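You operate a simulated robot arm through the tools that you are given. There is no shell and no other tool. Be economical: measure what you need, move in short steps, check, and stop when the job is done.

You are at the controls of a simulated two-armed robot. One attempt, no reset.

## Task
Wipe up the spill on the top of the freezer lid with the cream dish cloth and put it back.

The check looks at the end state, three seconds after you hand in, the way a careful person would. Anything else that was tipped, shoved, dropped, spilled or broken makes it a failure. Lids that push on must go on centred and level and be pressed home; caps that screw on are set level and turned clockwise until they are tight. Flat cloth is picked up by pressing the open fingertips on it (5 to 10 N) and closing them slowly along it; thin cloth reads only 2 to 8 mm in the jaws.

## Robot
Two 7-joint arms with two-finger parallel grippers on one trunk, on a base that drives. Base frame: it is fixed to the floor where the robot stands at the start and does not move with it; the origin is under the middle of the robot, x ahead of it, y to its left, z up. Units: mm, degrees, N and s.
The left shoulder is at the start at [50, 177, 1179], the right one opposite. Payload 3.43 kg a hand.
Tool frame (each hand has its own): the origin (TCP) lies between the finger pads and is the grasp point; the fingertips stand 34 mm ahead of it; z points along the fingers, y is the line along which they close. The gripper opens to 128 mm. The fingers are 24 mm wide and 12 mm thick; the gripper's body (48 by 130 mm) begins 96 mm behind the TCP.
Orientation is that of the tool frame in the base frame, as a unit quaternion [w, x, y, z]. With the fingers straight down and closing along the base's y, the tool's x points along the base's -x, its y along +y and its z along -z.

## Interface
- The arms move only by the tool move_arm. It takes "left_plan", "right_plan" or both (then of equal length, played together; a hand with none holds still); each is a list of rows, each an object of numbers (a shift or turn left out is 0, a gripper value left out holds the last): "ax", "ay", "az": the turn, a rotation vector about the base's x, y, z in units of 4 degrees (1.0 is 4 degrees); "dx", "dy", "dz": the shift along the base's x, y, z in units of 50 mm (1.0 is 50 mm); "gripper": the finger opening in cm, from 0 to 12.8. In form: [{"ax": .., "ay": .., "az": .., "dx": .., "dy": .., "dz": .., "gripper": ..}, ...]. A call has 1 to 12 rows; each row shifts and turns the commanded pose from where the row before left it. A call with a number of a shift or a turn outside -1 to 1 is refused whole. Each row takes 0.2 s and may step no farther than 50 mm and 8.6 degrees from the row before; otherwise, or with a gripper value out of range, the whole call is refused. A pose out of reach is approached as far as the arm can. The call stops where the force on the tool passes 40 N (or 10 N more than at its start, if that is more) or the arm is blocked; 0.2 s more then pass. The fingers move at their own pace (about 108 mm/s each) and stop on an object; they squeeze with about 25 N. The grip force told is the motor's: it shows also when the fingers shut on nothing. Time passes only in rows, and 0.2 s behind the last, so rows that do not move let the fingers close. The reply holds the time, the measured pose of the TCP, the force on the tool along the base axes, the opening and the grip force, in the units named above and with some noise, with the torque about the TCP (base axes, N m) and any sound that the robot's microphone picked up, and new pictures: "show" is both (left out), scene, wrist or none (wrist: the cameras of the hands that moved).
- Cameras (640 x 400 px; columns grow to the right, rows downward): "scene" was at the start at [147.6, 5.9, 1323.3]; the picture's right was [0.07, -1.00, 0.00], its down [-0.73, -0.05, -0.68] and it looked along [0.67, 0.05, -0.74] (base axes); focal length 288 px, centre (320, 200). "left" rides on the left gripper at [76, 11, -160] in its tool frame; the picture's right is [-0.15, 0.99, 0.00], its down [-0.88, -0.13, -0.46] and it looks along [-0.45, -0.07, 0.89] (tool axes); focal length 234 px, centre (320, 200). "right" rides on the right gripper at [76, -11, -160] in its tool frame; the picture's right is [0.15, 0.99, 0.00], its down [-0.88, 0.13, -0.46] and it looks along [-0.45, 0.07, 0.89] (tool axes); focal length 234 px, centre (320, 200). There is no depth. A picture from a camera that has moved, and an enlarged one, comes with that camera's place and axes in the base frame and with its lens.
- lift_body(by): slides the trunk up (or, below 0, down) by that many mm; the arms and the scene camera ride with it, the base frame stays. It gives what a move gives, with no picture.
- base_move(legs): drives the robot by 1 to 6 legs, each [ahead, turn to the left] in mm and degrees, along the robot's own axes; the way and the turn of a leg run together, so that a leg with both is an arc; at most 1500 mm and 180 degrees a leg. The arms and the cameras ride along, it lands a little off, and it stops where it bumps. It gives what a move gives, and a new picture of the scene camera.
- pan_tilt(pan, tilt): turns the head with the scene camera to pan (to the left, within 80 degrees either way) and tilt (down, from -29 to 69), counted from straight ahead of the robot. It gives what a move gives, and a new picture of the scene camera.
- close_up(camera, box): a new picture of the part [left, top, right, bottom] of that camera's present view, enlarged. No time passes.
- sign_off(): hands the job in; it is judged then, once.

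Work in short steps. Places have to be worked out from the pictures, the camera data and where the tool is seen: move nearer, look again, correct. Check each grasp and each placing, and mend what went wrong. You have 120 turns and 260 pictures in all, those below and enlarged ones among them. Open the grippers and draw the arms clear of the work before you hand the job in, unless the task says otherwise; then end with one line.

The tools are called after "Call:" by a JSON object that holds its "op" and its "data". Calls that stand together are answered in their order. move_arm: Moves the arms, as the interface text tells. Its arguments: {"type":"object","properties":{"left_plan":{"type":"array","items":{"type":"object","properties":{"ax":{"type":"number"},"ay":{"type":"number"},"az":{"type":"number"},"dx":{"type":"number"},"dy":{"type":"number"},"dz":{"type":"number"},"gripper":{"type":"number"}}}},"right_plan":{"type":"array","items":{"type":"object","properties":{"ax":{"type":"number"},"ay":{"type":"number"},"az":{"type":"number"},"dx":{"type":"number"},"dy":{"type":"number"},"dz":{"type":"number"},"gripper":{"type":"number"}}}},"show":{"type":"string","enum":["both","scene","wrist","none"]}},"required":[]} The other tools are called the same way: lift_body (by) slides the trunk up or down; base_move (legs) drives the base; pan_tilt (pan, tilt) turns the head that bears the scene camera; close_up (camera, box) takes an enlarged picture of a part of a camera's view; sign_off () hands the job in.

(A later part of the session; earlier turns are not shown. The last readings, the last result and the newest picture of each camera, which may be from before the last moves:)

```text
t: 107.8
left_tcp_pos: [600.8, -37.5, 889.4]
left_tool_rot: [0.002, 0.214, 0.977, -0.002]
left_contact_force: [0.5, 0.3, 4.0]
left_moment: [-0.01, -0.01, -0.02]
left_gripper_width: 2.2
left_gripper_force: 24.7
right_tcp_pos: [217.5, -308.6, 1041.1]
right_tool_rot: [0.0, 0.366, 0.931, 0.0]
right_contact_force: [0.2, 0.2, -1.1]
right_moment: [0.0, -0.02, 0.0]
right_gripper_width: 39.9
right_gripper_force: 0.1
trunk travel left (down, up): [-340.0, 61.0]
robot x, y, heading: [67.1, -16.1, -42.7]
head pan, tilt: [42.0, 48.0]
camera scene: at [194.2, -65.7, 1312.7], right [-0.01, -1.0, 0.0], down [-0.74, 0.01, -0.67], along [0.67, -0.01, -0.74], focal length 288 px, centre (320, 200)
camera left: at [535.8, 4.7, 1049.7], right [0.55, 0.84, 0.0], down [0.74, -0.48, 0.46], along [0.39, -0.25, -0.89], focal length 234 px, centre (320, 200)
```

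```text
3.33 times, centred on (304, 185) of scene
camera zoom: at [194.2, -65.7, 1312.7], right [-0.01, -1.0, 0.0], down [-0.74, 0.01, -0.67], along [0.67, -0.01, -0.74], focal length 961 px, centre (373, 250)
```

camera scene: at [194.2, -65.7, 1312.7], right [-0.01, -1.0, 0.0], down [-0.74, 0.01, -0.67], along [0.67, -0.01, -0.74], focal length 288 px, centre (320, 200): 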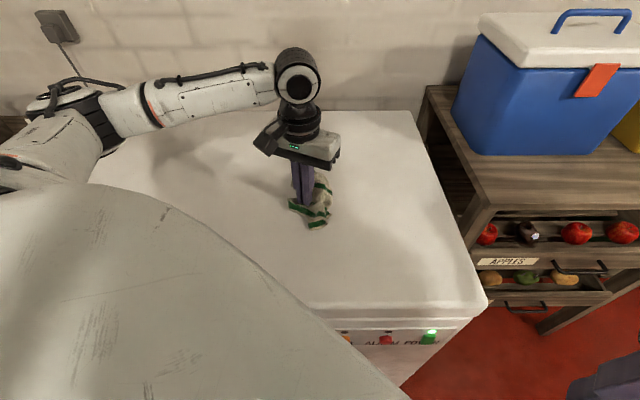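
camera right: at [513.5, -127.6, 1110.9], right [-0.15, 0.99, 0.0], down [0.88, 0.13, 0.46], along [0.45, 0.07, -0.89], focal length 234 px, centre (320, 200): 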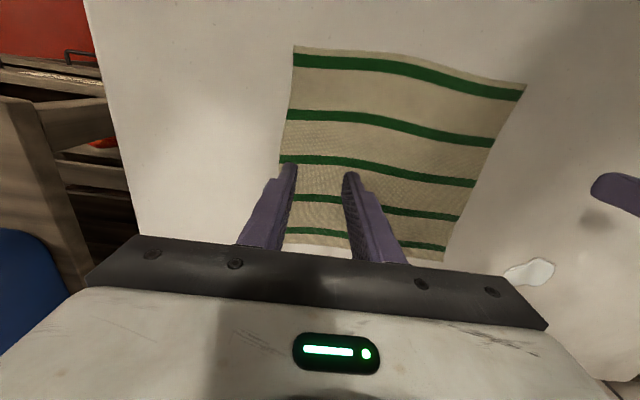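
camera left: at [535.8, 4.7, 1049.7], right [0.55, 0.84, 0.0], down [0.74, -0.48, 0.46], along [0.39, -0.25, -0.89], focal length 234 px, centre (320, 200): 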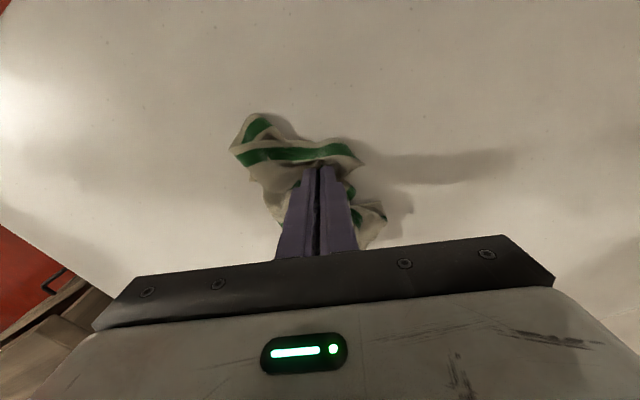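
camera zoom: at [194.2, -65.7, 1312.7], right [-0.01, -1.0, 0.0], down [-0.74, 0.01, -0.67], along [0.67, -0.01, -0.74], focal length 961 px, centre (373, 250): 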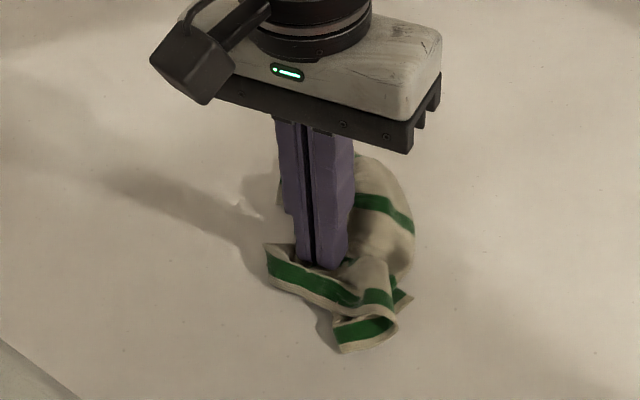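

That crumpled it more. I release and look for single-layer corners to pull out one by one.

Call:
{"op": "move_arm", "data": {"left_plan": [{"gripper": 2.5}, {"gripper": 3}, {"dz": 0.6}, {"dz": 0.9}, {"dz": 0.9}, {"dz": 0.6}, {"dx": 0.7, "dy": 0.6}, {"dx": 0.7, "dy": 0.6}, {}], "show": "wrist"}}

Call:
{"op": "close_up", "data": {"camera": "scene", "box": [248, 145, 360, 245]}}

Call:
{"op": "close_up", "data": {"camera": "left", "box": [120, 0, 360, 150]}}

```text
t: 109.8
left_tcp_pos: [668.7, 24.4, 1041.0]
left_tool_rot: [0.003, 0.214, 0.977, -0.001]
left_contact_force: [-0.6, -0.6, -0.7]
left_moment: [-0.03, 0.02, -0.01]
left_gripper_width: 30.1
left_gripper_force: 0.1
right_tcp_pos: [216.3, -308.2, 1040.3]
right_tool_rot: [0.0, 0.365, 0.931, 0.0]
right_contact_force: [-0.6, 0.9, -0.4]
right_moment: [-0.03, 0.0, 0.0]
right_gripper_width: 39.8
right_gripper_force: 0.1
trunk travel left (down, up): [-340.0, 61.0]
robot x, y, heading: [62.4, -17.9, -42.6]
head pan, tilt: [42.0, 48.0]
camera left: at [604.5, 66.5, 1201.1], right [0.55, 0.84, 0.0], down [0.74, -0.48, 0.46], along [0.39, -0.25, -0.89], focal length 234 px, centre (320, 200)
```

left: 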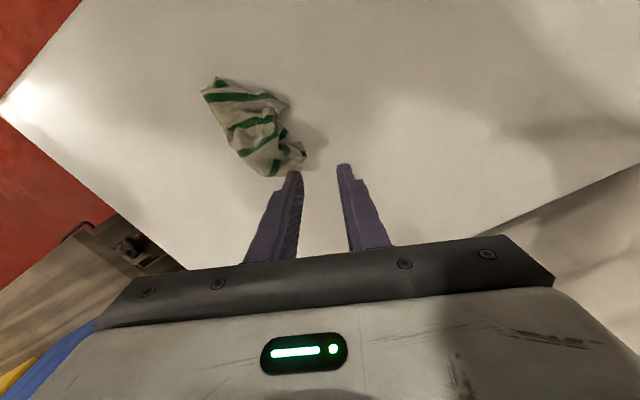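

```text
4.00 times, centred on (304, 195) of scene
camera zoom: at [194.4, -65.9, 1312.6], right [-0.01, -1.0, 0.0], down [-0.74, 0.01, -0.67], along [0.67, -0.01, -0.74], focal length 1153 px, centre (384, 220)
```

zoom: 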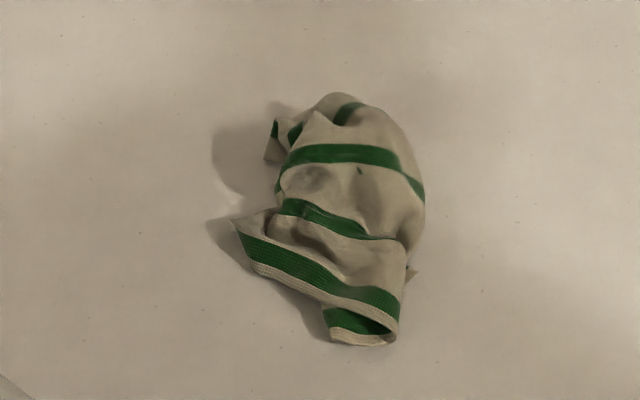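

```text
2.67 times, centred on (240, 75) of left
camera zoom: at [604.5, 66.5, 1201.1], right [0.55, 0.84, 0.0], down [0.74, -0.48, 0.46], along [0.39, -0.25, -0.89], focal length 624 px, centre (533, 533)
```

zoom: 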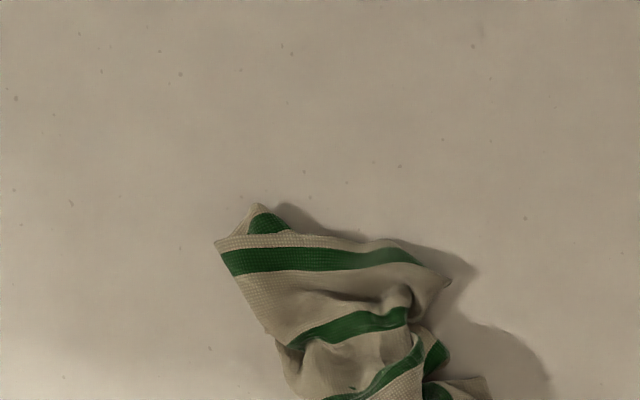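

The near-left corner of the cloth is visible at about (613, 10). I go down to pinch it around (602, −15).

Call:
{"op": "move_arm", "data": {"left_plan": [{"dx": -0.67, "dy": -0.4, "gripper": 2.5}, {"dx": -0.67, "dy": -0.4}, {"dz": -0.9}, {"dz": -0.9}, {"dz": -0.8}, {"dz": -0.3}, {}], "show": "both"}}

Call:
{"op": "close_up", "data": {"camera": "scene", "box": [248, 145, 360, 245]}}

```text
t: 111.4
left_tcp_pos: [603.9, -14.7, 895.0]
left_tool_rot: [0.002, 0.214, 0.977, -0.001]
left_contact_force: [-0.5, 0.6, 0.0]
left_moment: [-0.03, -0.01, -0.01]
left_gripper_width: 24.9
left_gripper_force: 0.0
right_tcp_pos: [216.2, -308.5, 1040.0]
right_tool_rot: [0.0, 0.364, 0.931, 0.0]
right_contact_force: [-0.1, 0.4, 0.9]
right_moment: [0.03, 0.01, -0.02]
right_gripper_width: 39.8
right_gripper_force: 0.0
trunk travel left (down, up): [-340.0, 61.0]
robot x, y, heading: [64.2, -17.6, -42.2]
head pan, tilt: [42.0, 48.0]
camera scene: at [194.5, -65.8, 1312.6], right [-0.01, -1.0, 0.0], down [-0.74, 0.01, -0.67], along [0.67, -0.01, -0.74], focal length 288 px, centre (320, 200)
camera left: at [538.4, 27.3, 1054.4], right [0.55, 0.84, 0.0], down [0.74, -0.48, 0.46], along [0.39, -0.25, -0.89], focal length 234 px, centre (320, 200)
```

scene: 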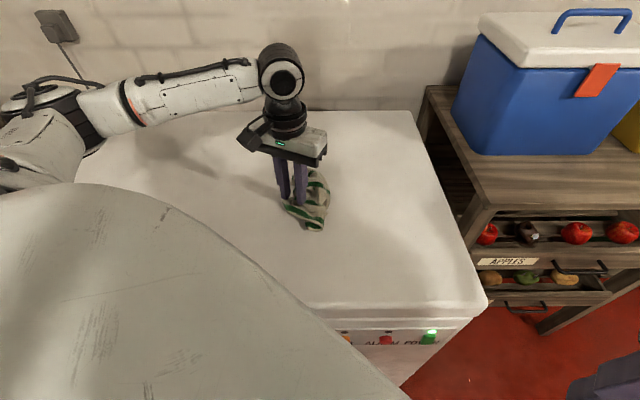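
left: 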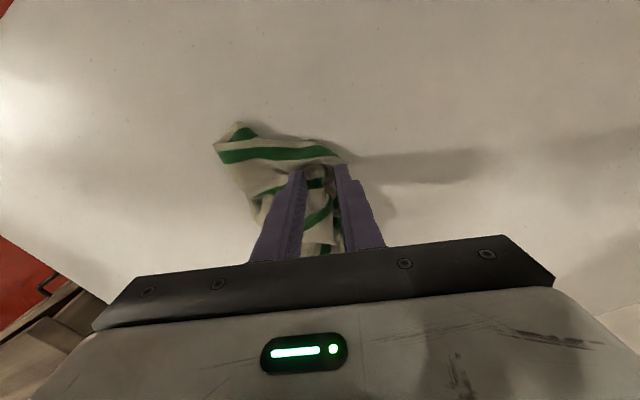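

```text
4.00 times, centred on (304, 195) of scene
camera zoom: at [194.5, -65.8, 1312.6], right [-0.01, -1.0, 0.0], down [-0.74, 0.01, -0.67], along [0.67, -0.01, -0.74], focal length 1153 px, centre (384, 220)
```

zoom: 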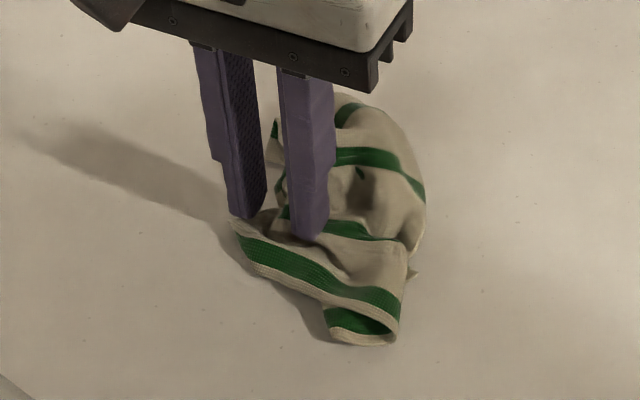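

I shift about 11 mm toward the near edge, press, and close.

Call:
{"op": "move_arm", "data": {"left_plan": [{"dx": -0.22, "dy": -0.04}, {"dz": -0.12}, {"dz": -0.08}, {"dz": -0.05}, {"gripper": 2.1}, {"gripper": 1.7}, {"gripper": 1.3}, {"gripper": 0.9}, {"gripper": 0.5}, {"gripper": 0}, {}, {}], "show": "wrist"}}

```text
t: 114.0
left_tcp_pos: [592.6, -20.6, 885.0]
left_tool_rot: [0.007, 0.213, 0.977, -0.003]
left_contact_force: [-3.1, -6.6, 34.2]
left_moment: [-0.56, -0.07, -0.09]
left_gripper_width: 6.5
left_gripper_force: 25.0
right_tcp_pos: [214.9, -308.7, 1041.2]
right_tool_rot: [0.001, 0.365, 0.931, 0.001]
right_contact_force: [-0.2, -0.3, -0.4]
right_moment: [0.0, -0.01, 0.01]
right_gripper_width: 39.8
right_gripper_force: 0.0
trunk travel left (down, up): [-340.0, 61.0]
robot x, y, heading: [69.2, -14.6, -42.6]
head pan, tilt: [42.0, 48.0]
camera left: at [525.2, 22.6, 1045.3], right [0.55, 0.84, 0.0], down [0.74, -0.48, 0.47], along [0.39, -0.26, -0.88], focal length 234 px, centre (320, 200)
```

left: 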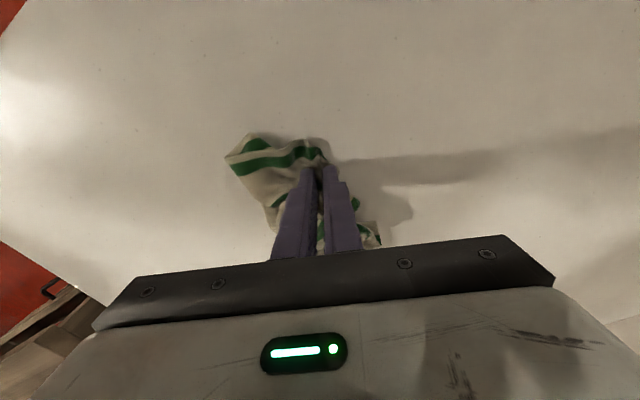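

6.5 mm is several layers. I lift to see how it hangs from this point.

Call:
{"op": "move_arm", "data": {"left_plan": [{"dz": 0.7}, {"dz": 0.8}, {"dz": 0.8}, {"dz": 0.8}, {"dz": 0.8}, {"dz": 0.4}, {}], "show": "scene"}}

Call:
{"op": "close_up", "data": {"camera": "scene", "box": [220, 90, 380, 230]}}

```text
t: 115.6
left_tcp_pos: [592.0, -16.5, 1096.4]
left_tool_rot: [0.002, 0.214, 0.977, -0.001]
left_contact_force: [0.6, 0.0, 0.0]
left_moment: [0.0, -0.03, -0.02]
left_gripper_width: 3.5
left_gripper_force: 24.5
right_tcp_pos: [216.8, -309.3, 1040.3]
right_tool_rot: [0.0, 0.365, 0.931, 0.0]
right_contact_force: [-0.2, 0.5, 0.3]
right_moment: [0.0, -0.01, -0.01]
right_gripper_width: 40.0
right_gripper_force: 0.0
trunk travel left (down, up): [-340.0, 61.0]
robot x, y, heading: [66.1, -16.2, -42.5]
head pan, tilt: [42.0, 48.0]
camera scene: at [194.6, -65.7, 1312.6], right [-0.01, -1.0, 0.0], down [-0.74, 0.01, -0.67], along [0.67, -0.01, -0.74], focal length 288 px, centre (320, 200)
```

scene: 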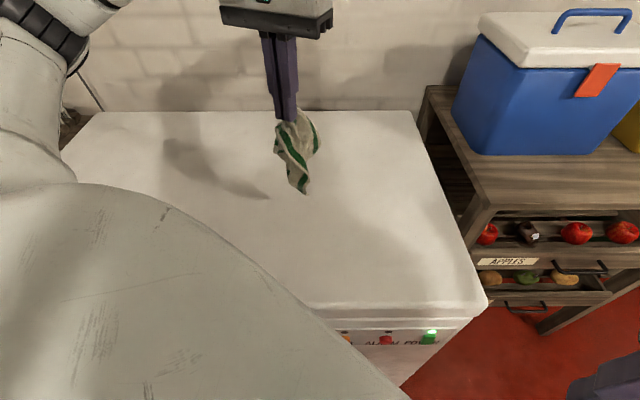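

```text
2.86 times, centred on (300, 160) of scene
camera zoom: at [194.6, -65.7, 1312.6], right [-0.01, -1.0, 0.0], down [-0.74, 0.01, -0.67], along [0.67, -0.01, -0.74], focal length 824 px, centre (377, 314)
```

zoom: 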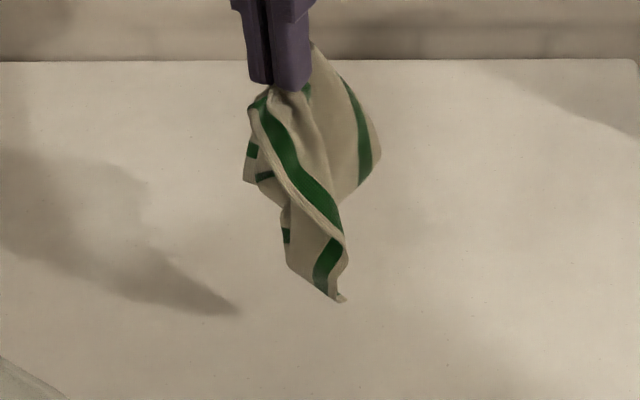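

The near-right corner hangs lowest, with the near edge running down to it. I lay that edge along its home line: touch the corner down at about (492, −150), then move +y while lowering.

Call:
{"op": "move_arm", "data": {"left_plan": [{"dx": -0.65, "dy": -0.7}, {"dx": -0.65, "dy": -0.7}, {"dx": -0.65, "dy": -0.7}, {"dy": -0.6}, {"dz": -0.4}, {}, {"dz": -0.7, "dy": 0.4}, {"dz": -0.7, "dy": 0.6}, {"dz": -0.7, "dy": 0.65}, {"dz": -0.6, "dy": 0.7}, {"dz": -0.5, "dy": 0.8}, {}], "show": "none"}}

Call:
{"op": "move_arm", "data": {"left_plan": [{"dz": -0.3, "dy": 0.6}, {"dz": -0.15, "dy": 0.5}, {"dy": 0.3}, {}], "show": "both"}}

Call:
{"op": "close_up", "data": {"camera": "scene", "box": [220, 150, 380, 290]}}

```text
t: 118.2
left_tcp_pos: [493.3, 4.4, 916.7]
left_tool_rot: [0.002, 0.214, 0.977, -0.001]
left_contact_force: [-0.5, -0.9, -0.4]
left_moment: [-0.02, -0.05, -0.02]
left_gripper_width: 3.7
left_gripper_force: 25.3
right_tcp_pos: [217.2, -308.4, 1039.8]
right_tool_rot: [0.0, 0.365, 0.931, -0.001]
right_contact_force: [0.6, -0.4, -0.1]
right_moment: [-0.03, -0.01, 0.02]
right_gripper_width: 39.8
right_gripper_force: 0.0
trunk travel left (down, up): [-340.0, 61.0]
robot x, y, heading: [65.2, -14.7, -42.6]
head pan, tilt: [42.0, 48.0]
```

```text
t: 119.2
left_tcp_pos: [495.2, 73.2, 895.4]
left_tool_rot: [0.002, 0.214, 0.977, -0.001]
left_contact_force: [-0.1, 0.4, 0.5]
left_moment: [0.01, 0.0, 0.0]
left_gripper_width: 3.8
left_gripper_force: 25.2
right_tcp_pos: [216.9, -307.8, 1040.3]
right_tool_rot: [0.0, 0.366, 0.931, 0.001]
right_contact_force: [0.4, -0.2, -0.3]
right_moment: [0.01, 0.02, -0.02]
right_gripper_width: 39.7
right_gripper_force: 0.0
trunk travel left (down, up): [-340.0, 61.0]
robot x, y, heading: [62.7, -16.4, -42.4]
head pan, tilt: [42.0, 48.0]
camera scene: at [194.6, -65.8, 1312.6], right [-0.01, -1.0, 0.0], down [-0.74, 0.01, -0.67], along [0.67, -0.01, -0.74], focal length 288 px, centre (320, 200)
camera left: at [429.3, 116.2, 1055.5], right [0.55, 0.84, 0.0], down [0.74, -0.49, 0.46], along [0.38, -0.25, -0.89], focal length 234 px, centre (320, 200)
```

scene: 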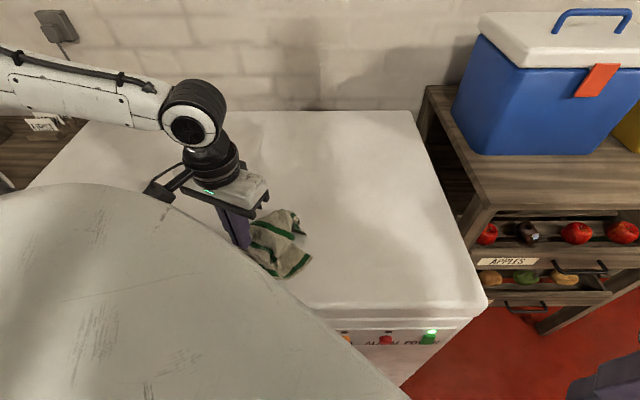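
left: 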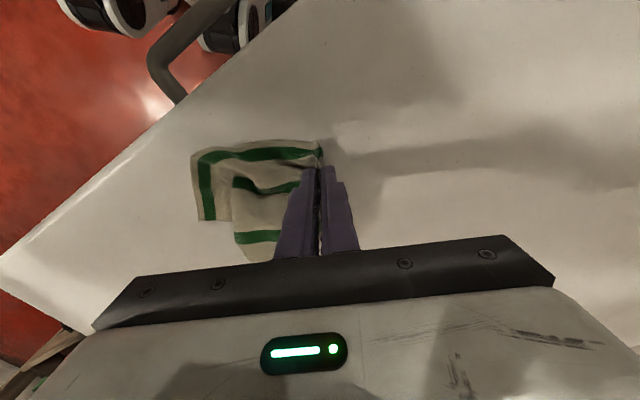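

```text
2.86 times, centred on (300, 220) of scene
camera zoom: at [194.6, -65.8, 1312.6], right [-0.01, -1.0, 0.0], down [-0.74, 0.01, -0.67], along [0.67, -0.01, -0.74], focal length 824 px, centre (377, 143)
```

zoom: 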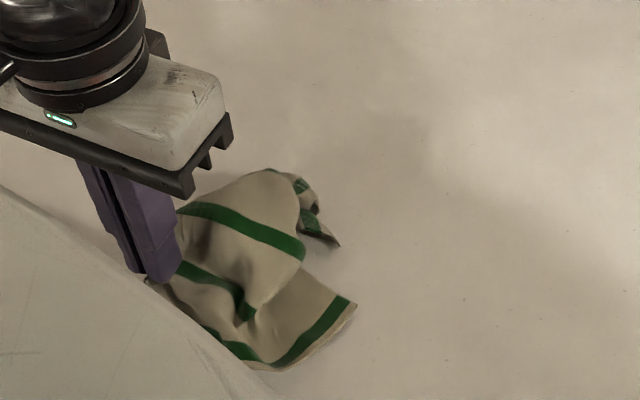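

Better spread now. I release and look from above for the next corner.

Call:
{"op": "move_arm", "data": {"left_plan": [{"dz": -0.1, "gripper": 1.5}, {"gripper": 3}, {"gripper": 3, "dz": 0.2}, {"dz": 0.7}, {"dz": 0.9}, {"dz": 0.9}, {"dz": 0.9}, {"dz": 0.5, "dx": 0.5}, {"dx": 0.9}, {}], "show": "both"}}

Call:
{"op": "close_up", "data": {"camera": "scene", "box": [220, 180, 340, 290]}}

Call:
{"op": "close_up", "data": {"camera": "left", "box": [140, 0, 340, 150]}}

```text
t: 121.4
left_tcp_pos: [563.3, 74.7, 1095.8]
left_tool_rot: [0.002, 0.214, 0.977, -0.001]
left_contact_force: [0.2, 0.4, 0.1]
left_moment: [0.01, 0.0, -0.06]
left_gripper_width: 30.2
left_gripper_force: 0.1
right_tcp_pos: [217.2, -309.6, 1041.3]
right_tool_rot: [0.0, 0.365, 0.931, 0.001]
right_contact_force: [0.2, 0.8, -0.4]
right_moment: [0.0, -0.01, 0.01]
right_gripper_width: 40.0
right_gripper_force: 0.0
trunk travel left (down, up): [-340.0, 61.0]
robot x, y, heading: [62.6, -15.5, -42.6]
head pan, tilt: [42.0, 48.0]
camera scene: at [194.2, -65.7, 1312.7], right [-0.01, -1.0, 0.0], down [-0.74, 0.01, -0.67], along [0.67, -0.01, -0.74], focal length 288 px, centre (320, 200)
camera left: at [498.8, 116.7, 1256.3], right [0.55, 0.84, 0.0], down [0.74, -0.48, 0.46], along [0.39, -0.25, -0.89], focal length 234 px, centre (320, 200)
```

scene: 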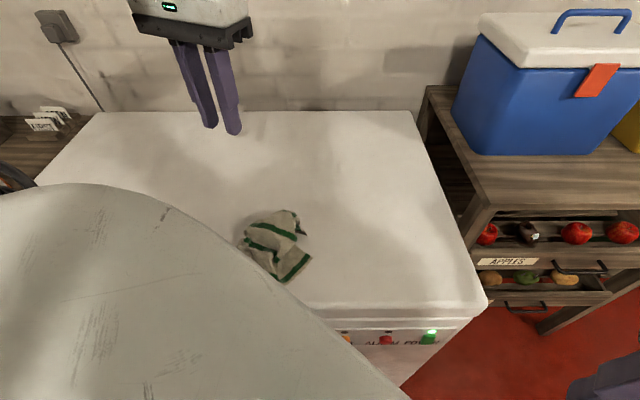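
left: 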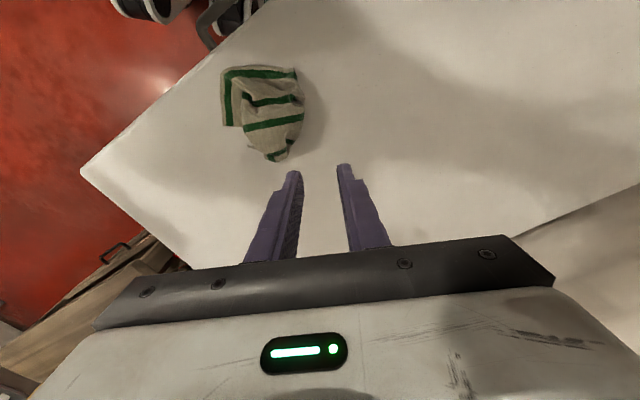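

```text
3.64 times, centred on (280, 235) of scene
camera zoom: at [194.2, -65.7, 1312.7], right [-0.01, -1.0, 0.0], down [-0.74, 0.01, -0.67], along [0.67, -0.01, -0.74], focal length 1048 px, centre (466, 73)
```

zoom: 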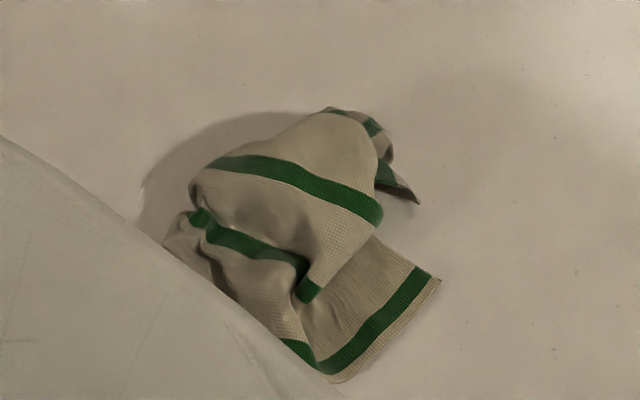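

```text
2.67 times, centred on (240, 75) of left
camera zoom: at [498.8, 116.7, 1256.3], right [0.55, 0.84, 0.0], down [0.74, -0.48, 0.46], along [0.39, -0.25, -0.89], focal length 624 px, centre (533, 533)
```

zoom: 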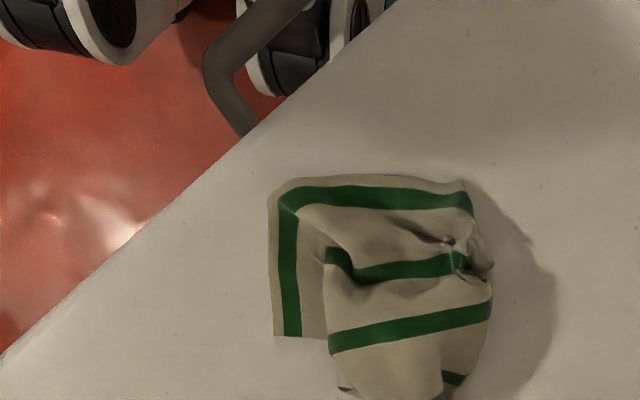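

Two-thirds of the near edge is visible as an L, with the near-right corner at about (472, −55). I pinch just inside it, around (466, −26), and then pull it toward −y to its home.

Call:
{"op": "move_arm", "data": {"left_plan": [{"dx": -0.65, "dy": -0.67, "gripper": 2.2}, {"dx": -0.65, "dy": -0.67}, {"dx": -0.65, "dy": -0.67}, {"dz": -0.9}, {"dz": -0.9}, {"dz": -0.9}, {"dz": -0.9}, {"dz": -0.4}, {}], "show": "both"}}

```text
t: 123.4
left_tcp_pos: [468.7, -27.4, 897.4]
left_tool_rot: [0.002, 0.213, 0.977, -0.001]
left_contact_force: [0.2, 0.3, 0.7]
left_moment: [-0.01, 0.01, -0.01]
left_gripper_width: 21.8
left_gripper_force: 0.1
right_tcp_pos: [216.7, -308.8, 1040.8]
right_tool_rot: [-0.001, 0.365, 0.931, 0.001]
right_contact_force: [-0.7, -0.4, 1.1]
right_moment: [0.0, -0.01, 0.0]
right_gripper_width: 39.8
right_gripper_force: 0.1
trunk travel left (down, up): [-340.0, 61.0]
robot x, y, heading: [66.7, -15.7, -42.3]
head pan, tilt: [42.0, 48.0]
camera scene: at [194.5, -65.7, 1312.6], right [-0.01, -1.0, 0.0], down [-0.74, 0.01, -0.67], along [0.67, -0.01, -0.74], focal length 288 px, centre (320, 200)
camera left: at [402.6, 14.8, 1056.7], right [0.55, 0.84, 0.0], down [0.74, -0.48, 0.46], along [0.38, -0.25, -0.89], focal length 234 px, centre (320, 200)
```

scene: 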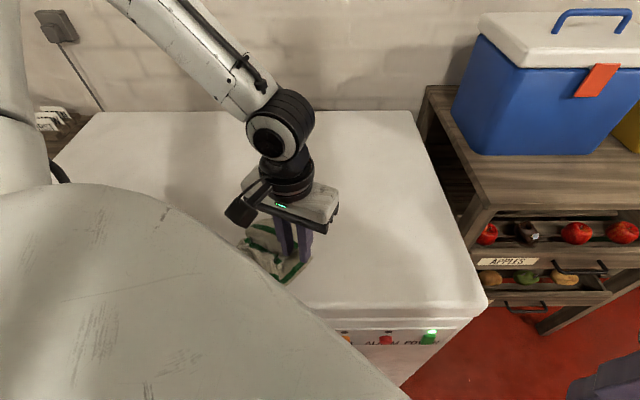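
left: 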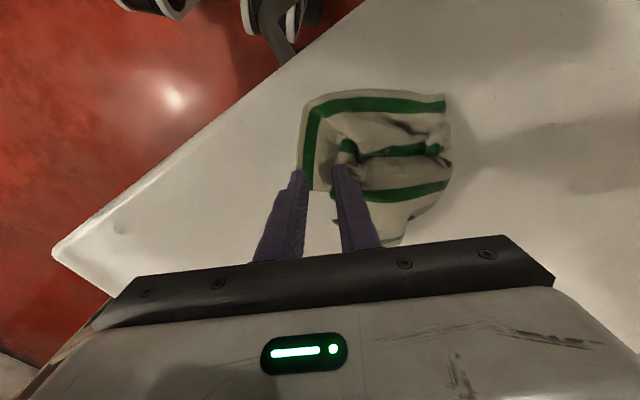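

I narrow the opening and shift toward the strip's centre, then press and close.

Call:
{"op": "move_arm", "data": {"left_plan": [{"dx": -0.18, "dy": 0.2, "gripper": 1.7}, {"dz": -0.14}, {"dz": -0.08}, {"dz": -0.06}, {"gripper": 1.4}, {"gripper": 1.1}, {"gripper": 0.8}, {"gripper": 0.5}, {"gripper": 0}, {}, {}], "show": "wrist"}}

```text
t: 124.6
left_tcp_pos: [458.5, -17.6, 883.5]
left_tool_rot: [0.007, 0.214, 0.977, -0.001]
left_contact_force: [-3.6, 2.6, 27.3]
left_moment: [0.5, -0.1, 0.11]
left_gripper_width: 13.9
left_gripper_force: 0.0
right_tcp_pos: [214.9, -307.7, 1041.7]
right_tool_rot: [0.0, 0.365, 0.931, 0.0]
right_contact_force: [0.6, 0.8, 1.0]
right_moment: [0.0, 0.02, 0.04]
right_gripper_width: 39.9
right_gripper_force: 0.1
trunk travel left (down, up): [-340.0, 61.0]
robot x, y, heading: [60.7, -15.1, -42.5]
head pan, tilt: [42.0, 48.0]
stopped in row 5 (left hand): the force on the tool passed its limit (the readings are from after the stop); the commanded pose is now the measured one
camera left: at [392.0, 24.3, 1043.8], right [0.55, 0.84, 0.0], down [0.74, -0.49, 0.47], along [0.39, -0.25, -0.88], focal length 234 px, centre (320, 200)
```

left: 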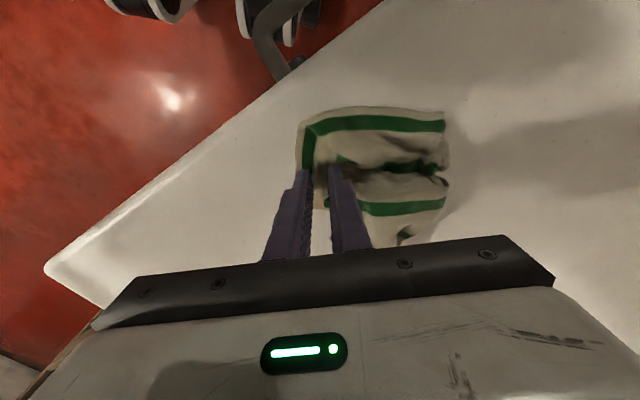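

It stopped on force (27 N). I ease up 1.5 mm and finish closing.

Call:
{"op": "move_arm", "data": {"left_plan": [{"dz": 0.03}, {"gripper": 1.1}, {"gripper": 0.8}, {"gripper": 0.5}, {"gripper": 0}, {}, {}], "show": "wrist"}}

```text
t: 126.2
left_tcp_pos: [459.9, -17.0, 883.0]
left_tool_rot: [0.006, 0.215, 0.977, -0.001]
left_contact_force: [3.4, 4.4, 25.3]
left_moment: [0.4, -0.29, 0.0]
left_gripper_width: 0.2
left_gripper_force: 24.7
right_tcp_pos: [215.4, -309.4, 1042.6]
right_tool_rot: [0.001, 0.365, 0.931, -0.001]
right_contact_force: [-0.6, -0.4, -0.1]
right_moment: [0.0, -0.01, -0.03]
right_gripper_width: 39.8
right_gripper_force: 0.1
trunk travel left (down, up): [-340.0, 61.0]
robot x, y, heading: [64.8, -16.7, -42.3]
head pan, tilt: [42.0, 48.0]
camera left: at [393.1, 24.5, 1043.9], right [0.55, 0.84, 0.0], down [0.74, -0.49, 0.47], along [0.39, -0.25, -0.88], focal length 234 px, centre (320, 200)
```

left: 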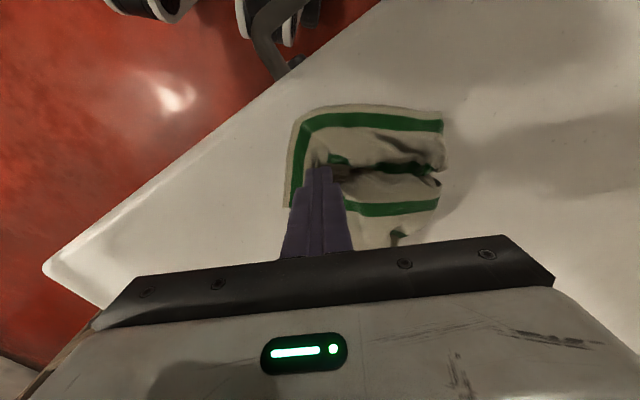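

The pinch missed (0.2 mm), but the closed tips press on the single-layer strip. I try drawing it by friction toward −y.

Call:
{"op": "move_arm", "data": {"left_plan": [{"dz": 0.02}, {"dy": -0.3, "dx": 0.1}, {"dy": -0.3, "dx": 0.1}, {"dy": -0.3, "dx": 0.1}, {"dy": -0.3, "dx": 0.1}, {}], "show": "wrist"}}

```text
t: 127.6
left_tcp_pos: [479.2, -77.4, 884.1]
left_tool_rot: [0.006, 0.215, 0.977, -0.001]
left_contact_force: [-0.5, 4.5, 16.7]
left_moment: [0.24, -0.11, 0.03]
left_gripper_width: 0.0
left_gripper_force: 25.7
right_tcp_pos: [216.8, -308.5, 1040.8]
right_tool_rot: [0.001, 0.365, 0.931, 0.0]
right_contact_force: [0.2, -0.4, 0.2]
right_moment: [0.02, 0.01, -0.01]
right_gripper_width: 39.8
right_gripper_force: 0.1
trunk travel left (down, up): [-340.0, 61.0]
robot x, y, heading: [64.0, -17.3, -42.5]
head pan, tilt: [42.0, 48.0]
camera left: at [413.9, -36.3, 1044.1], right [0.55, 0.84, 0.0], down [0.74, -0.49, 0.47], along [0.39, -0.25, -0.88], focal length 234 px, centre (320, 200)
```

left: 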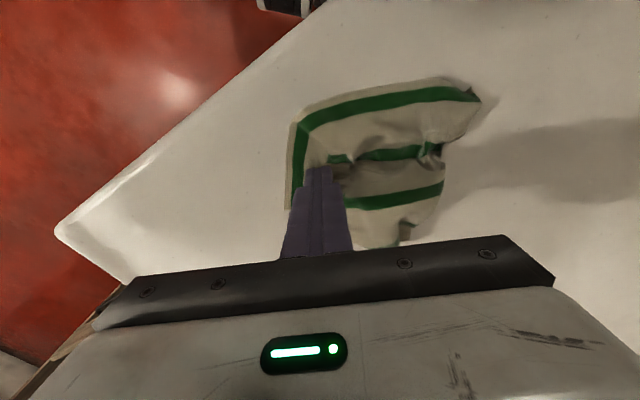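

Friction dragging works well: the cloth sticks to the pressed fingertips. I continue until the near-right corner reaches about y=−156.

Call:
{"op": "move_arm", "data": {"left_plan": [{"dy": -0.3}, {"dy": -0.3}, {"dy": -0.3}, {}, {"dz": 0.6}, {"dz": 0.9}, {"dz": 0.9}, {"dz": 0.9}, {"dx": 0.5, "dy": 0.5}, {"dx": 0.5, "dy": 0.5}, {}], "show": "both"}}

Call:
{"op": "close_up", "data": {"camera": "left", "box": [180, 20, 380, 170]}}

Call:
{"op": "close_up", "data": {"camera": "scene", "box": [230, 180, 370, 290]}}

```text
t: 130.0
left_tcp_pos: [529.5, -74.2, 1049.8]
left_tool_rot: [0.006, 0.214, 0.977, 0.0]
left_contact_force: [0.0, 0.2, -0.2]
left_moment: [0.01, 0.01, -0.01]
left_gripper_width: 0.2
left_gripper_force: 25.0
right_tcp_pos: [215.9, -308.6, 1040.0]
right_tool_rot: [0.0, 0.366, 0.931, 0.0]
right_contact_force: [1.1, -0.1, -0.6]
right_moment: [-0.03, 0.01, 0.01]
right_gripper_width: 40.0
right_gripper_force: 0.0
trunk travel left (down, up): [-340.0, 61.0]
robot x, y, heading: [67.5, -17.9, -42.6]
head pan, tilt: [42.0, 48.0]
camera scene: at [194.4, -65.9, 1312.6], right [-0.01, -1.0, 0.0], down [-0.74, 0.01, -0.67], along [0.67, -0.01, -0.74], focal length 288 px, centre (320, 200)
camera left: at [463.4, -31.6, 1210.0], right [0.55, 0.84, 0.0], down [0.74, -0.49, 0.46], along [0.39, -0.25, -0.89], focal length 234 px, centre (320, 200)
```

scene: 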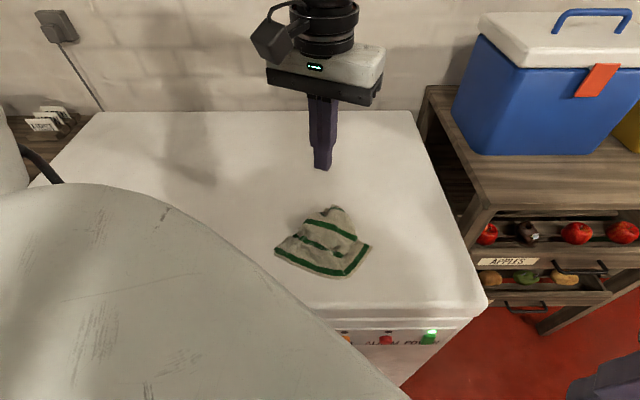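
left: 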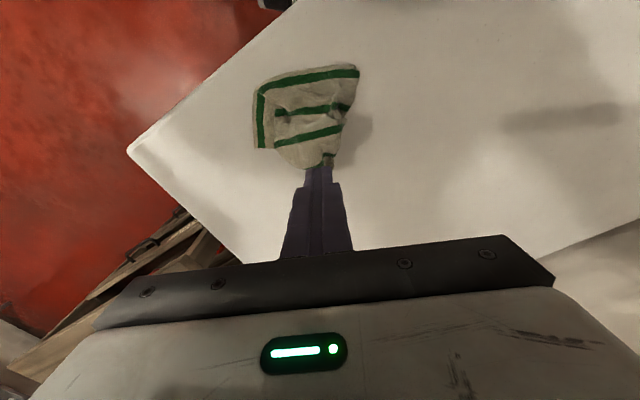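

```text
2.67 times, centred on (280, 95) of left
camera zoom: at [463.4, -31.6, 1210.0], right [0.55, 0.84, 0.0], down [0.74, -0.49, 0.46], along [0.39, -0.25, -0.89], focal length 624 px, centre (427, 480)
```

zoom: 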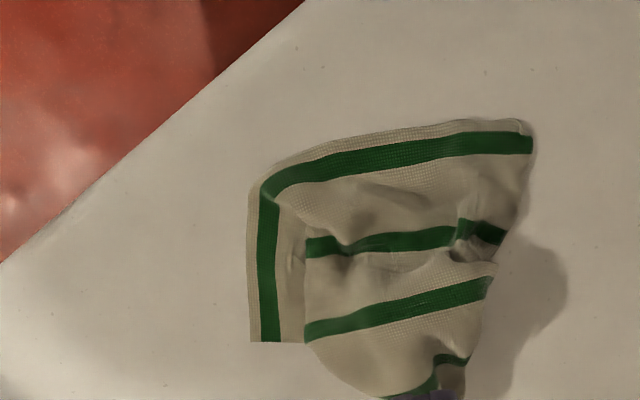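

```text
3.64 times, centred on (300, 235) of scene
camera zoom: at [194.4, -65.9, 1312.6], right [-0.01, -1.0, 0.0], down [-0.74, 0.01, -0.67], along [0.67, -0.01, -0.74], focal length 1048 px, centre (393, 73)
```

zoom: 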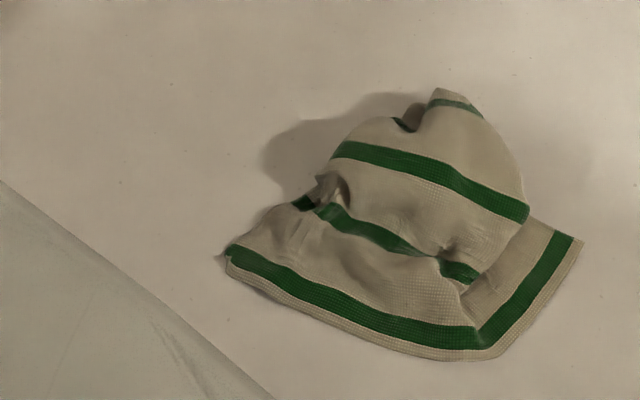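

Very good: the whole near edge now shows, from (485, 20) to (495, −168) with a bend. I press near the near-left corner and drag it +y to straighten the edge.

Call:
{"op": "move_arm", "data": {"left_plan": [{"dx": -0.25, "dy": 0.85}, {"dx": -0.25, "dy": 0.83}, {"dz": -0.9}, {"dz": -0.9}, {"dz": -0.9}, {"dz": -0.3}, {"dz": -0.2}, {"dz": -0.08}, {}], "show": "both"}}

```text
t: 132.0
left_tcp_pos: [505.8, 11.1, 884.4]
left_tool_rot: [0.005, 0.215, 0.977, 0.0]
left_contact_force: [0.4, 0.3, -0.1]
left_moment: [0.05, 0.01, -0.02]
left_gripper_width: 0.2
left_gripper_force: 25.5
right_tcp_pos: [217.7, -308.7, 1040.7]
right_tool_rot: [0.001, 0.365, 0.931, -0.001]
right_contact_force: [0.3, -0.2, 0.1]
right_moment: [0.01, 0.0, 0.03]
right_gripper_width: 39.8
right_gripper_force: 0.0
trunk travel left (down, up): [-340.0, 61.0]
robot x, y, heading: [65.4, -19.5, -42.7]
head pan, tilt: [42.0, 48.0]
camera scene: at [194.5, -65.6, 1312.6], right [-0.01, -1.0, 0.0], down [-0.74, 0.01, -0.67], along [0.67, -0.01, -0.74], focal length 288 px, centre (320, 200)
camera left: at [439.8, 53.3, 1045.6], right [0.55, 0.84, 0.0], down [0.74, -0.49, 0.46], along [0.39, -0.25, -0.89], focal length 234 px, centre (320, 200)
```

scene: 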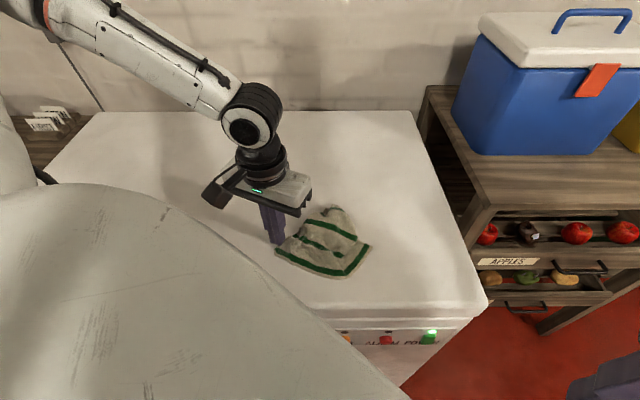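
left: 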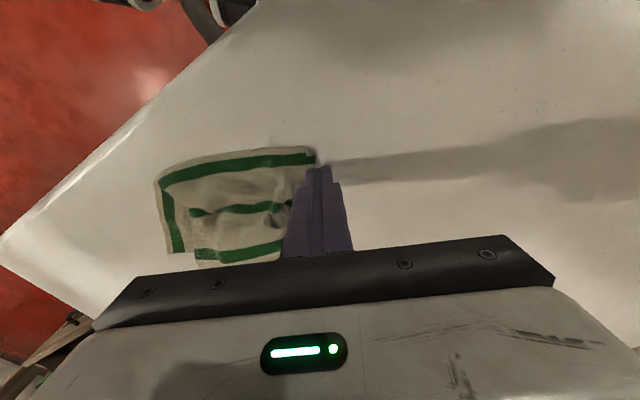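

The tip is at the corner's outer side; I hop 13 mm onto the cloth, press, and drag +y.

Call:
{"op": "move_arm", "data": {"left_plan": [{"dz": 0.2}, {"dx": -0.18, "dy": -0.22}, {"dz": -0.2}, {"dz": -0.04}, {"dz": -0.04}, {"dy": 0.3}, {"dy": 0.3}, {"dy": 0.3}, {"dy": 0.3}, {}], "show": "both"}}

```text
t: 134.2
left_tcp_pos: [496.8, 58.1, 882.6]
left_tool_rot: [0.009, 0.215, 0.977, -0.001]
left_contact_force: [1.0, -9.7, 31.2]
left_moment: [-0.2, 0.18, 0.06]
left_gripper_width: 0.0
left_gripper_force: 25.2
right_tcp_pos: [216.1, -309.9, 1040.9]
right_tool_rot: [0.002, 0.366, 0.931, 0.0]
right_contact_force: [-0.8, 0.5, 0.4]
right_moment: [-0.04, 0.01, 0.01]
right_gripper_width: 39.9
right_gripper_force: 0.0
trunk travel left (down, up): [-340.0, 61.0]
robot x, y, heading: [66.7, -20.5, -42.5]
head pan, tilt: [42.0, 48.0]
camera scene: at [192.4, -67.0, 1313.0], right [-0.01, -1.0, 0.0], down [-0.74, 0.01, -0.67], along [0.67, -0.01, -0.74], focal length 288 px, centre (320, 200)
camera left: at [429.6, 101.6, 1042.8], right [0.55, 0.84, 0.0], down [0.74, -0.49, 0.47], along [0.4, -0.26, -0.88], focal length 234 px, centre (320, 200)
```

scene: 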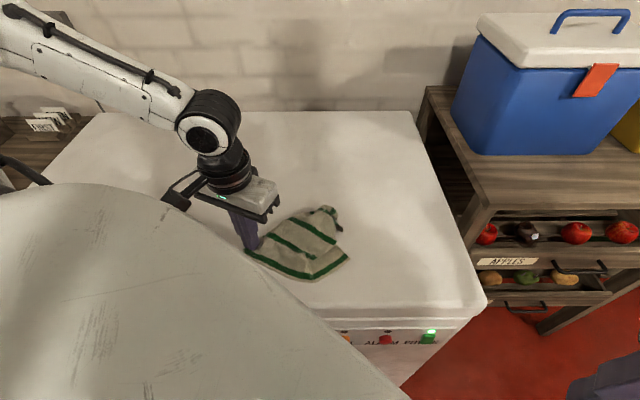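
left: 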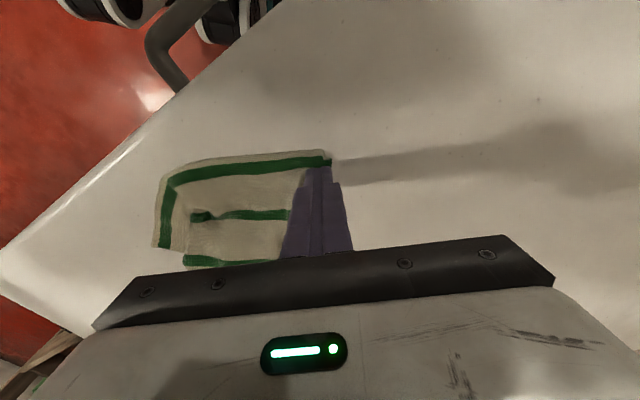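

Excellent: the left side opened up. I lift off and look at the far side.

Call:
{"op": "move_arm", "data": {"left_plan": [{"dz": 0.5}, {"dz": 0.9}, {"dz": 0.9}, {"dz": 0.9}, {"dx": 0.7, "dz": 0.3}, {"dx": 0.7}, {"dx": 0.7}, {}], "show": "both"}}

Call:
{"op": "close_up", "data": {"camera": "scene", "box": [230, 180, 370, 290]}}

```text
t: 136.0
left_tcp_pos: [600.5, 61.7, 1055.7]
left_tool_rot: [0.006, 0.215, 0.977, 0.0]
left_contact_force: [-0.5, -0.2, -0.3]
left_moment: [0.01, 0.01, -0.01]
left_gripper_width: 0.0
left_gripper_force: 25.1
right_tcp_pos: [217.4, -308.2, 1040.8]
right_tool_rot: [0.001, 0.364, 0.931, 0.0]
right_contact_force: [-0.3, -0.8, -0.5]
right_moment: [-0.02, 0.02, -0.01]
right_gripper_width: 40.4
right_gripper_force: 0.0
trunk travel left (down, up): [-340.0, 61.0]
robot x, y, heading: [68.1, -22.3, -42.4]
head pan, tilt: [42.0, 48.0]
camera scene: at [194.3, -65.6, 1312.6], right [-0.01, -1.0, 0.0], down [-0.74, 0.01, -0.67], along [0.67, -0.01, -0.74], focal length 288 px, centre (320, 200)
camera left: at [534.8, 104.1, 1216.3], right [0.55, 0.84, 0.0], down [0.74, -0.49, 0.46], along [0.39, -0.25, -0.89], focal length 234 px, centre (320, 200)
```

scene: 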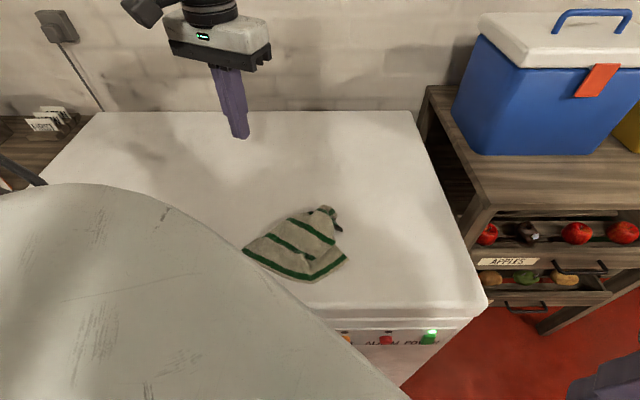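
left: 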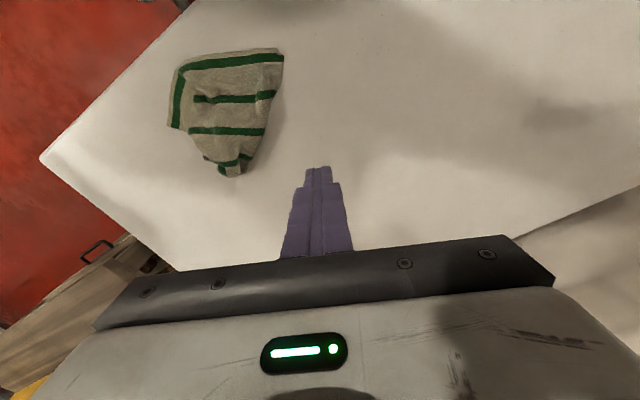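

```text
3.64 times, centred on (300, 235) of scene
camera zoom: at [194.3, -65.6, 1312.6], right [-0.01, -1.0, 0.0], down [-0.74, 0.01, -0.67], along [0.67, -0.01, -0.74], focal length 1048 px, centre (393, 73)
```

zoom: 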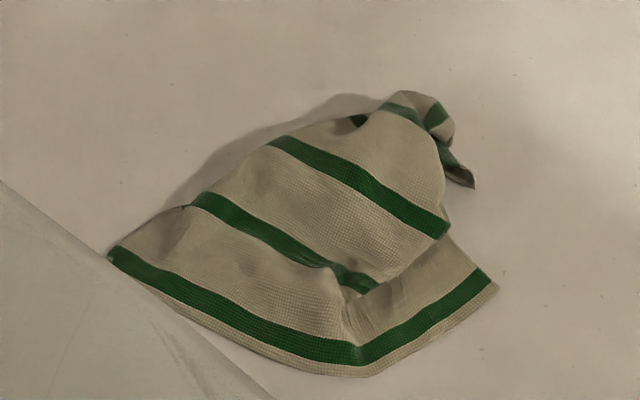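

The near-left corner is at home (486, 77). Next is the far-right corner flap at about (529, −114): I press on it near (547, −104) and drag it toward +x.

Call:
{"op": "move_arm", "data": {"left_plan": [{"dx": -0.26, "dy": -0.83}, {"dx": -0.27, "dy": -0.83}, {"dx": -0.27, "dy": -0.83}, {"dx": -0.27, "dy": -0.83}, {"dz": -0.9}, {"dz": -0.9}, {"dz": -0.9}, {"dz": -0.4}, {"dz": -0.15}, {}], "show": "both"}}

Call:
{"op": "close_up", "data": {"camera": "scene", "box": [250, 180, 390, 290]}}

```text
t: 138.2
left_tcp_pos: [546.1, -105.0, 893.0]
left_tool_rot: [0.005, 0.216, 0.976, 0.0]
left_contact_force: [-1.1, 0.3, 0.2]
left_moment: [-0.03, -0.04, 0.0]
left_gripper_width: 0.0
left_gripper_force: 24.8
right_tcp_pos: [216.5, -308.2, 1039.8]
right_tool_rot: [0.0, 0.365, 0.931, 0.0]
right_contact_force: [-0.4, 0.5, -0.3]
right_moment: [0.0, 0.01, -0.02]
right_gripper_width: 39.7
right_gripper_force: 0.0
trunk travel left (down, up): [-340.0, 61.0]
robot x, y, heading: [66.3, -17.9, -42.3]
head pan, tilt: [42.0, 48.0]
camera scene: at [194.5, -65.6, 1312.6], right [-0.01, -1.0, 0.0], down [-0.74, 0.01, -0.67], along [0.67, -0.01, -0.74], focal length 288 px, centre (320, 200)
camera left: at [480.4, -63.6, 1053.1], right [0.55, 0.84, 0.0], down [0.74, -0.49, 0.46], along [0.39, -0.25, -0.89], focal length 234 px, centre (320, 200)
```

scene: 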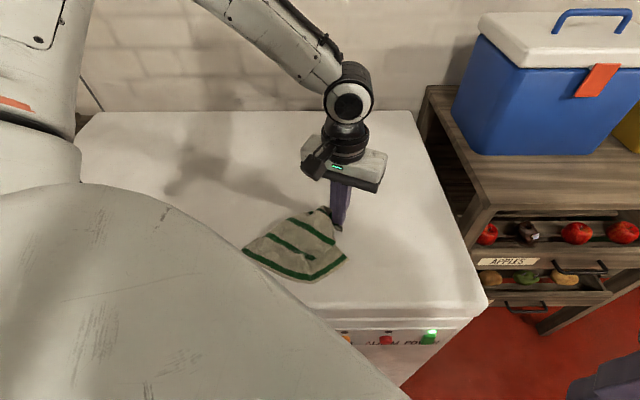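
left: 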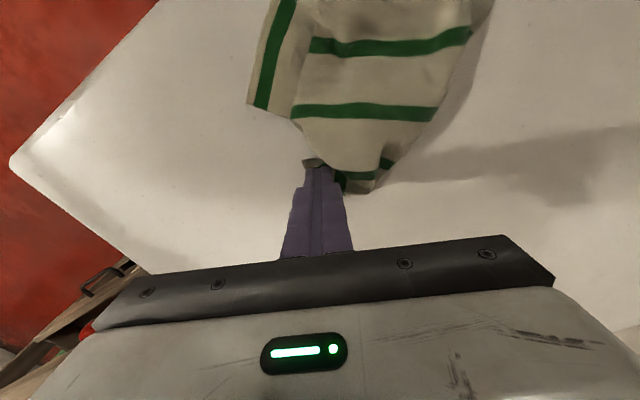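

```text
3.64 times, centred on (320, 235) of scene
camera zoom: at [194.5, -65.6, 1312.6], right [-0.01, -1.0, 0.0], down [-0.74, 0.01, -0.67], along [0.67, -0.01, -0.74], focal length 1048 px, centre (320, 73)
```

zoom: 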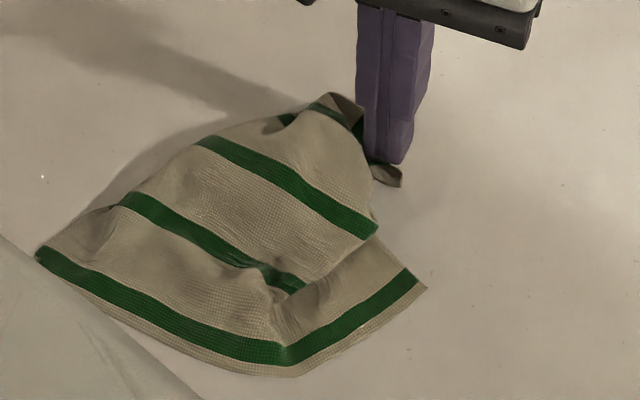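

Tip is over the flap. I press and drag along +x and −y.

Call:
{"op": "move_arm", "data": {"left_plan": [{"dz": -0.1}, {"dz": -0.08}, {"dz": -0.06}, {"dx": 0.3, "dy": -0.1}, {"dx": 0.3, "dy": -0.1}, {"dx": 0.3, "dy": -0.1}, {"dx": 0.3, "dy": -0.1}, {"dx": 0.3, "dy": -0.1}, {}], "show": "both"}}

Call:
{"op": "close_up", "data": {"camera": "scene", "box": [250, 160, 390, 290]}}

```text
t: 140.2
left_tcp_pos: [621.9, -130.2, 884.8]
left_tool_rot: [0.007, 0.215, 0.977, -0.001]
left_contact_force: [-6.6, 3.0, 28.1]
left_moment: [0.33, 0.15, 0.04]
left_gripper_width: 0.2
left_gripper_force: 24.9
right_tcp_pos: [214.3, -307.8, 1040.1]
right_tool_rot: [0.001, 0.364, 0.931, 0.001]
right_contact_force: [0.1, -0.3, -0.4]
right_moment: [-0.04, 0.01, -0.05]
right_gripper_width: 39.8
right_gripper_force: 0.1
trunk travel left (down, up): [-340.0, 61.0]
robot x, y, heading: [66.0, -16.4, -42.6]
head pan, tilt: [42.0, 48.0]
camera scene: at [191.2, -64.9, 1313.2], right [-0.01, -1.0, 0.0], down [-0.74, 0.01, -0.67], along [0.67, -0.01, -0.74], focal length 288 px, centre (320, 200)
camera left: at [554.0, -88.0, 1044.3], right [0.55, 0.84, 0.0], down [0.74, -0.48, 0.47], along [0.39, -0.25, -0.88], focal length 234 px, centre (320, 200)
```

scene: 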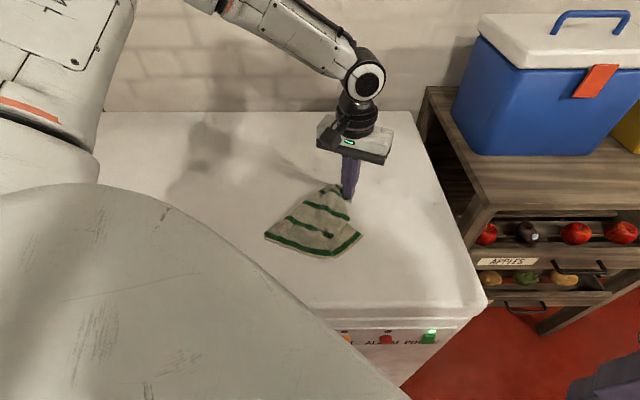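
left: 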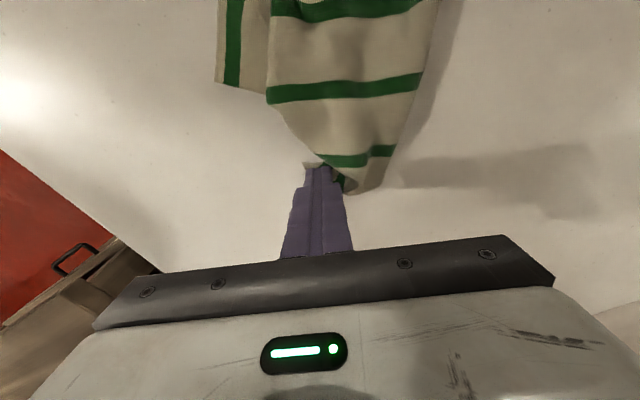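

```text
3.08 times, centred on (320, 225) of scene
camera zoom: at [191.2, -64.9, 1313.2], right [-0.01, -1.0, 0.0], down [-0.74, 0.01, -0.67], along [0.67, -0.01, -0.74], focal length 887 px, centre (320, 123)
```

zoom: 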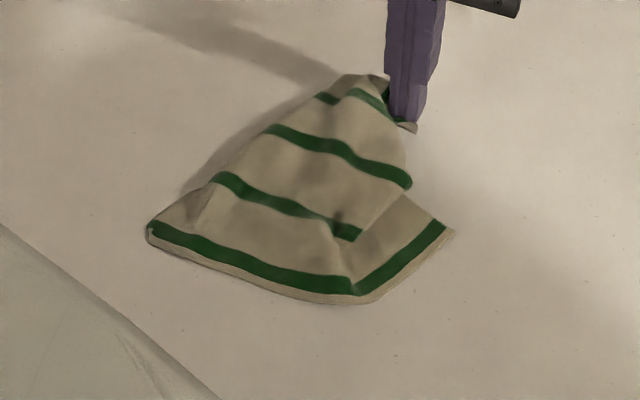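

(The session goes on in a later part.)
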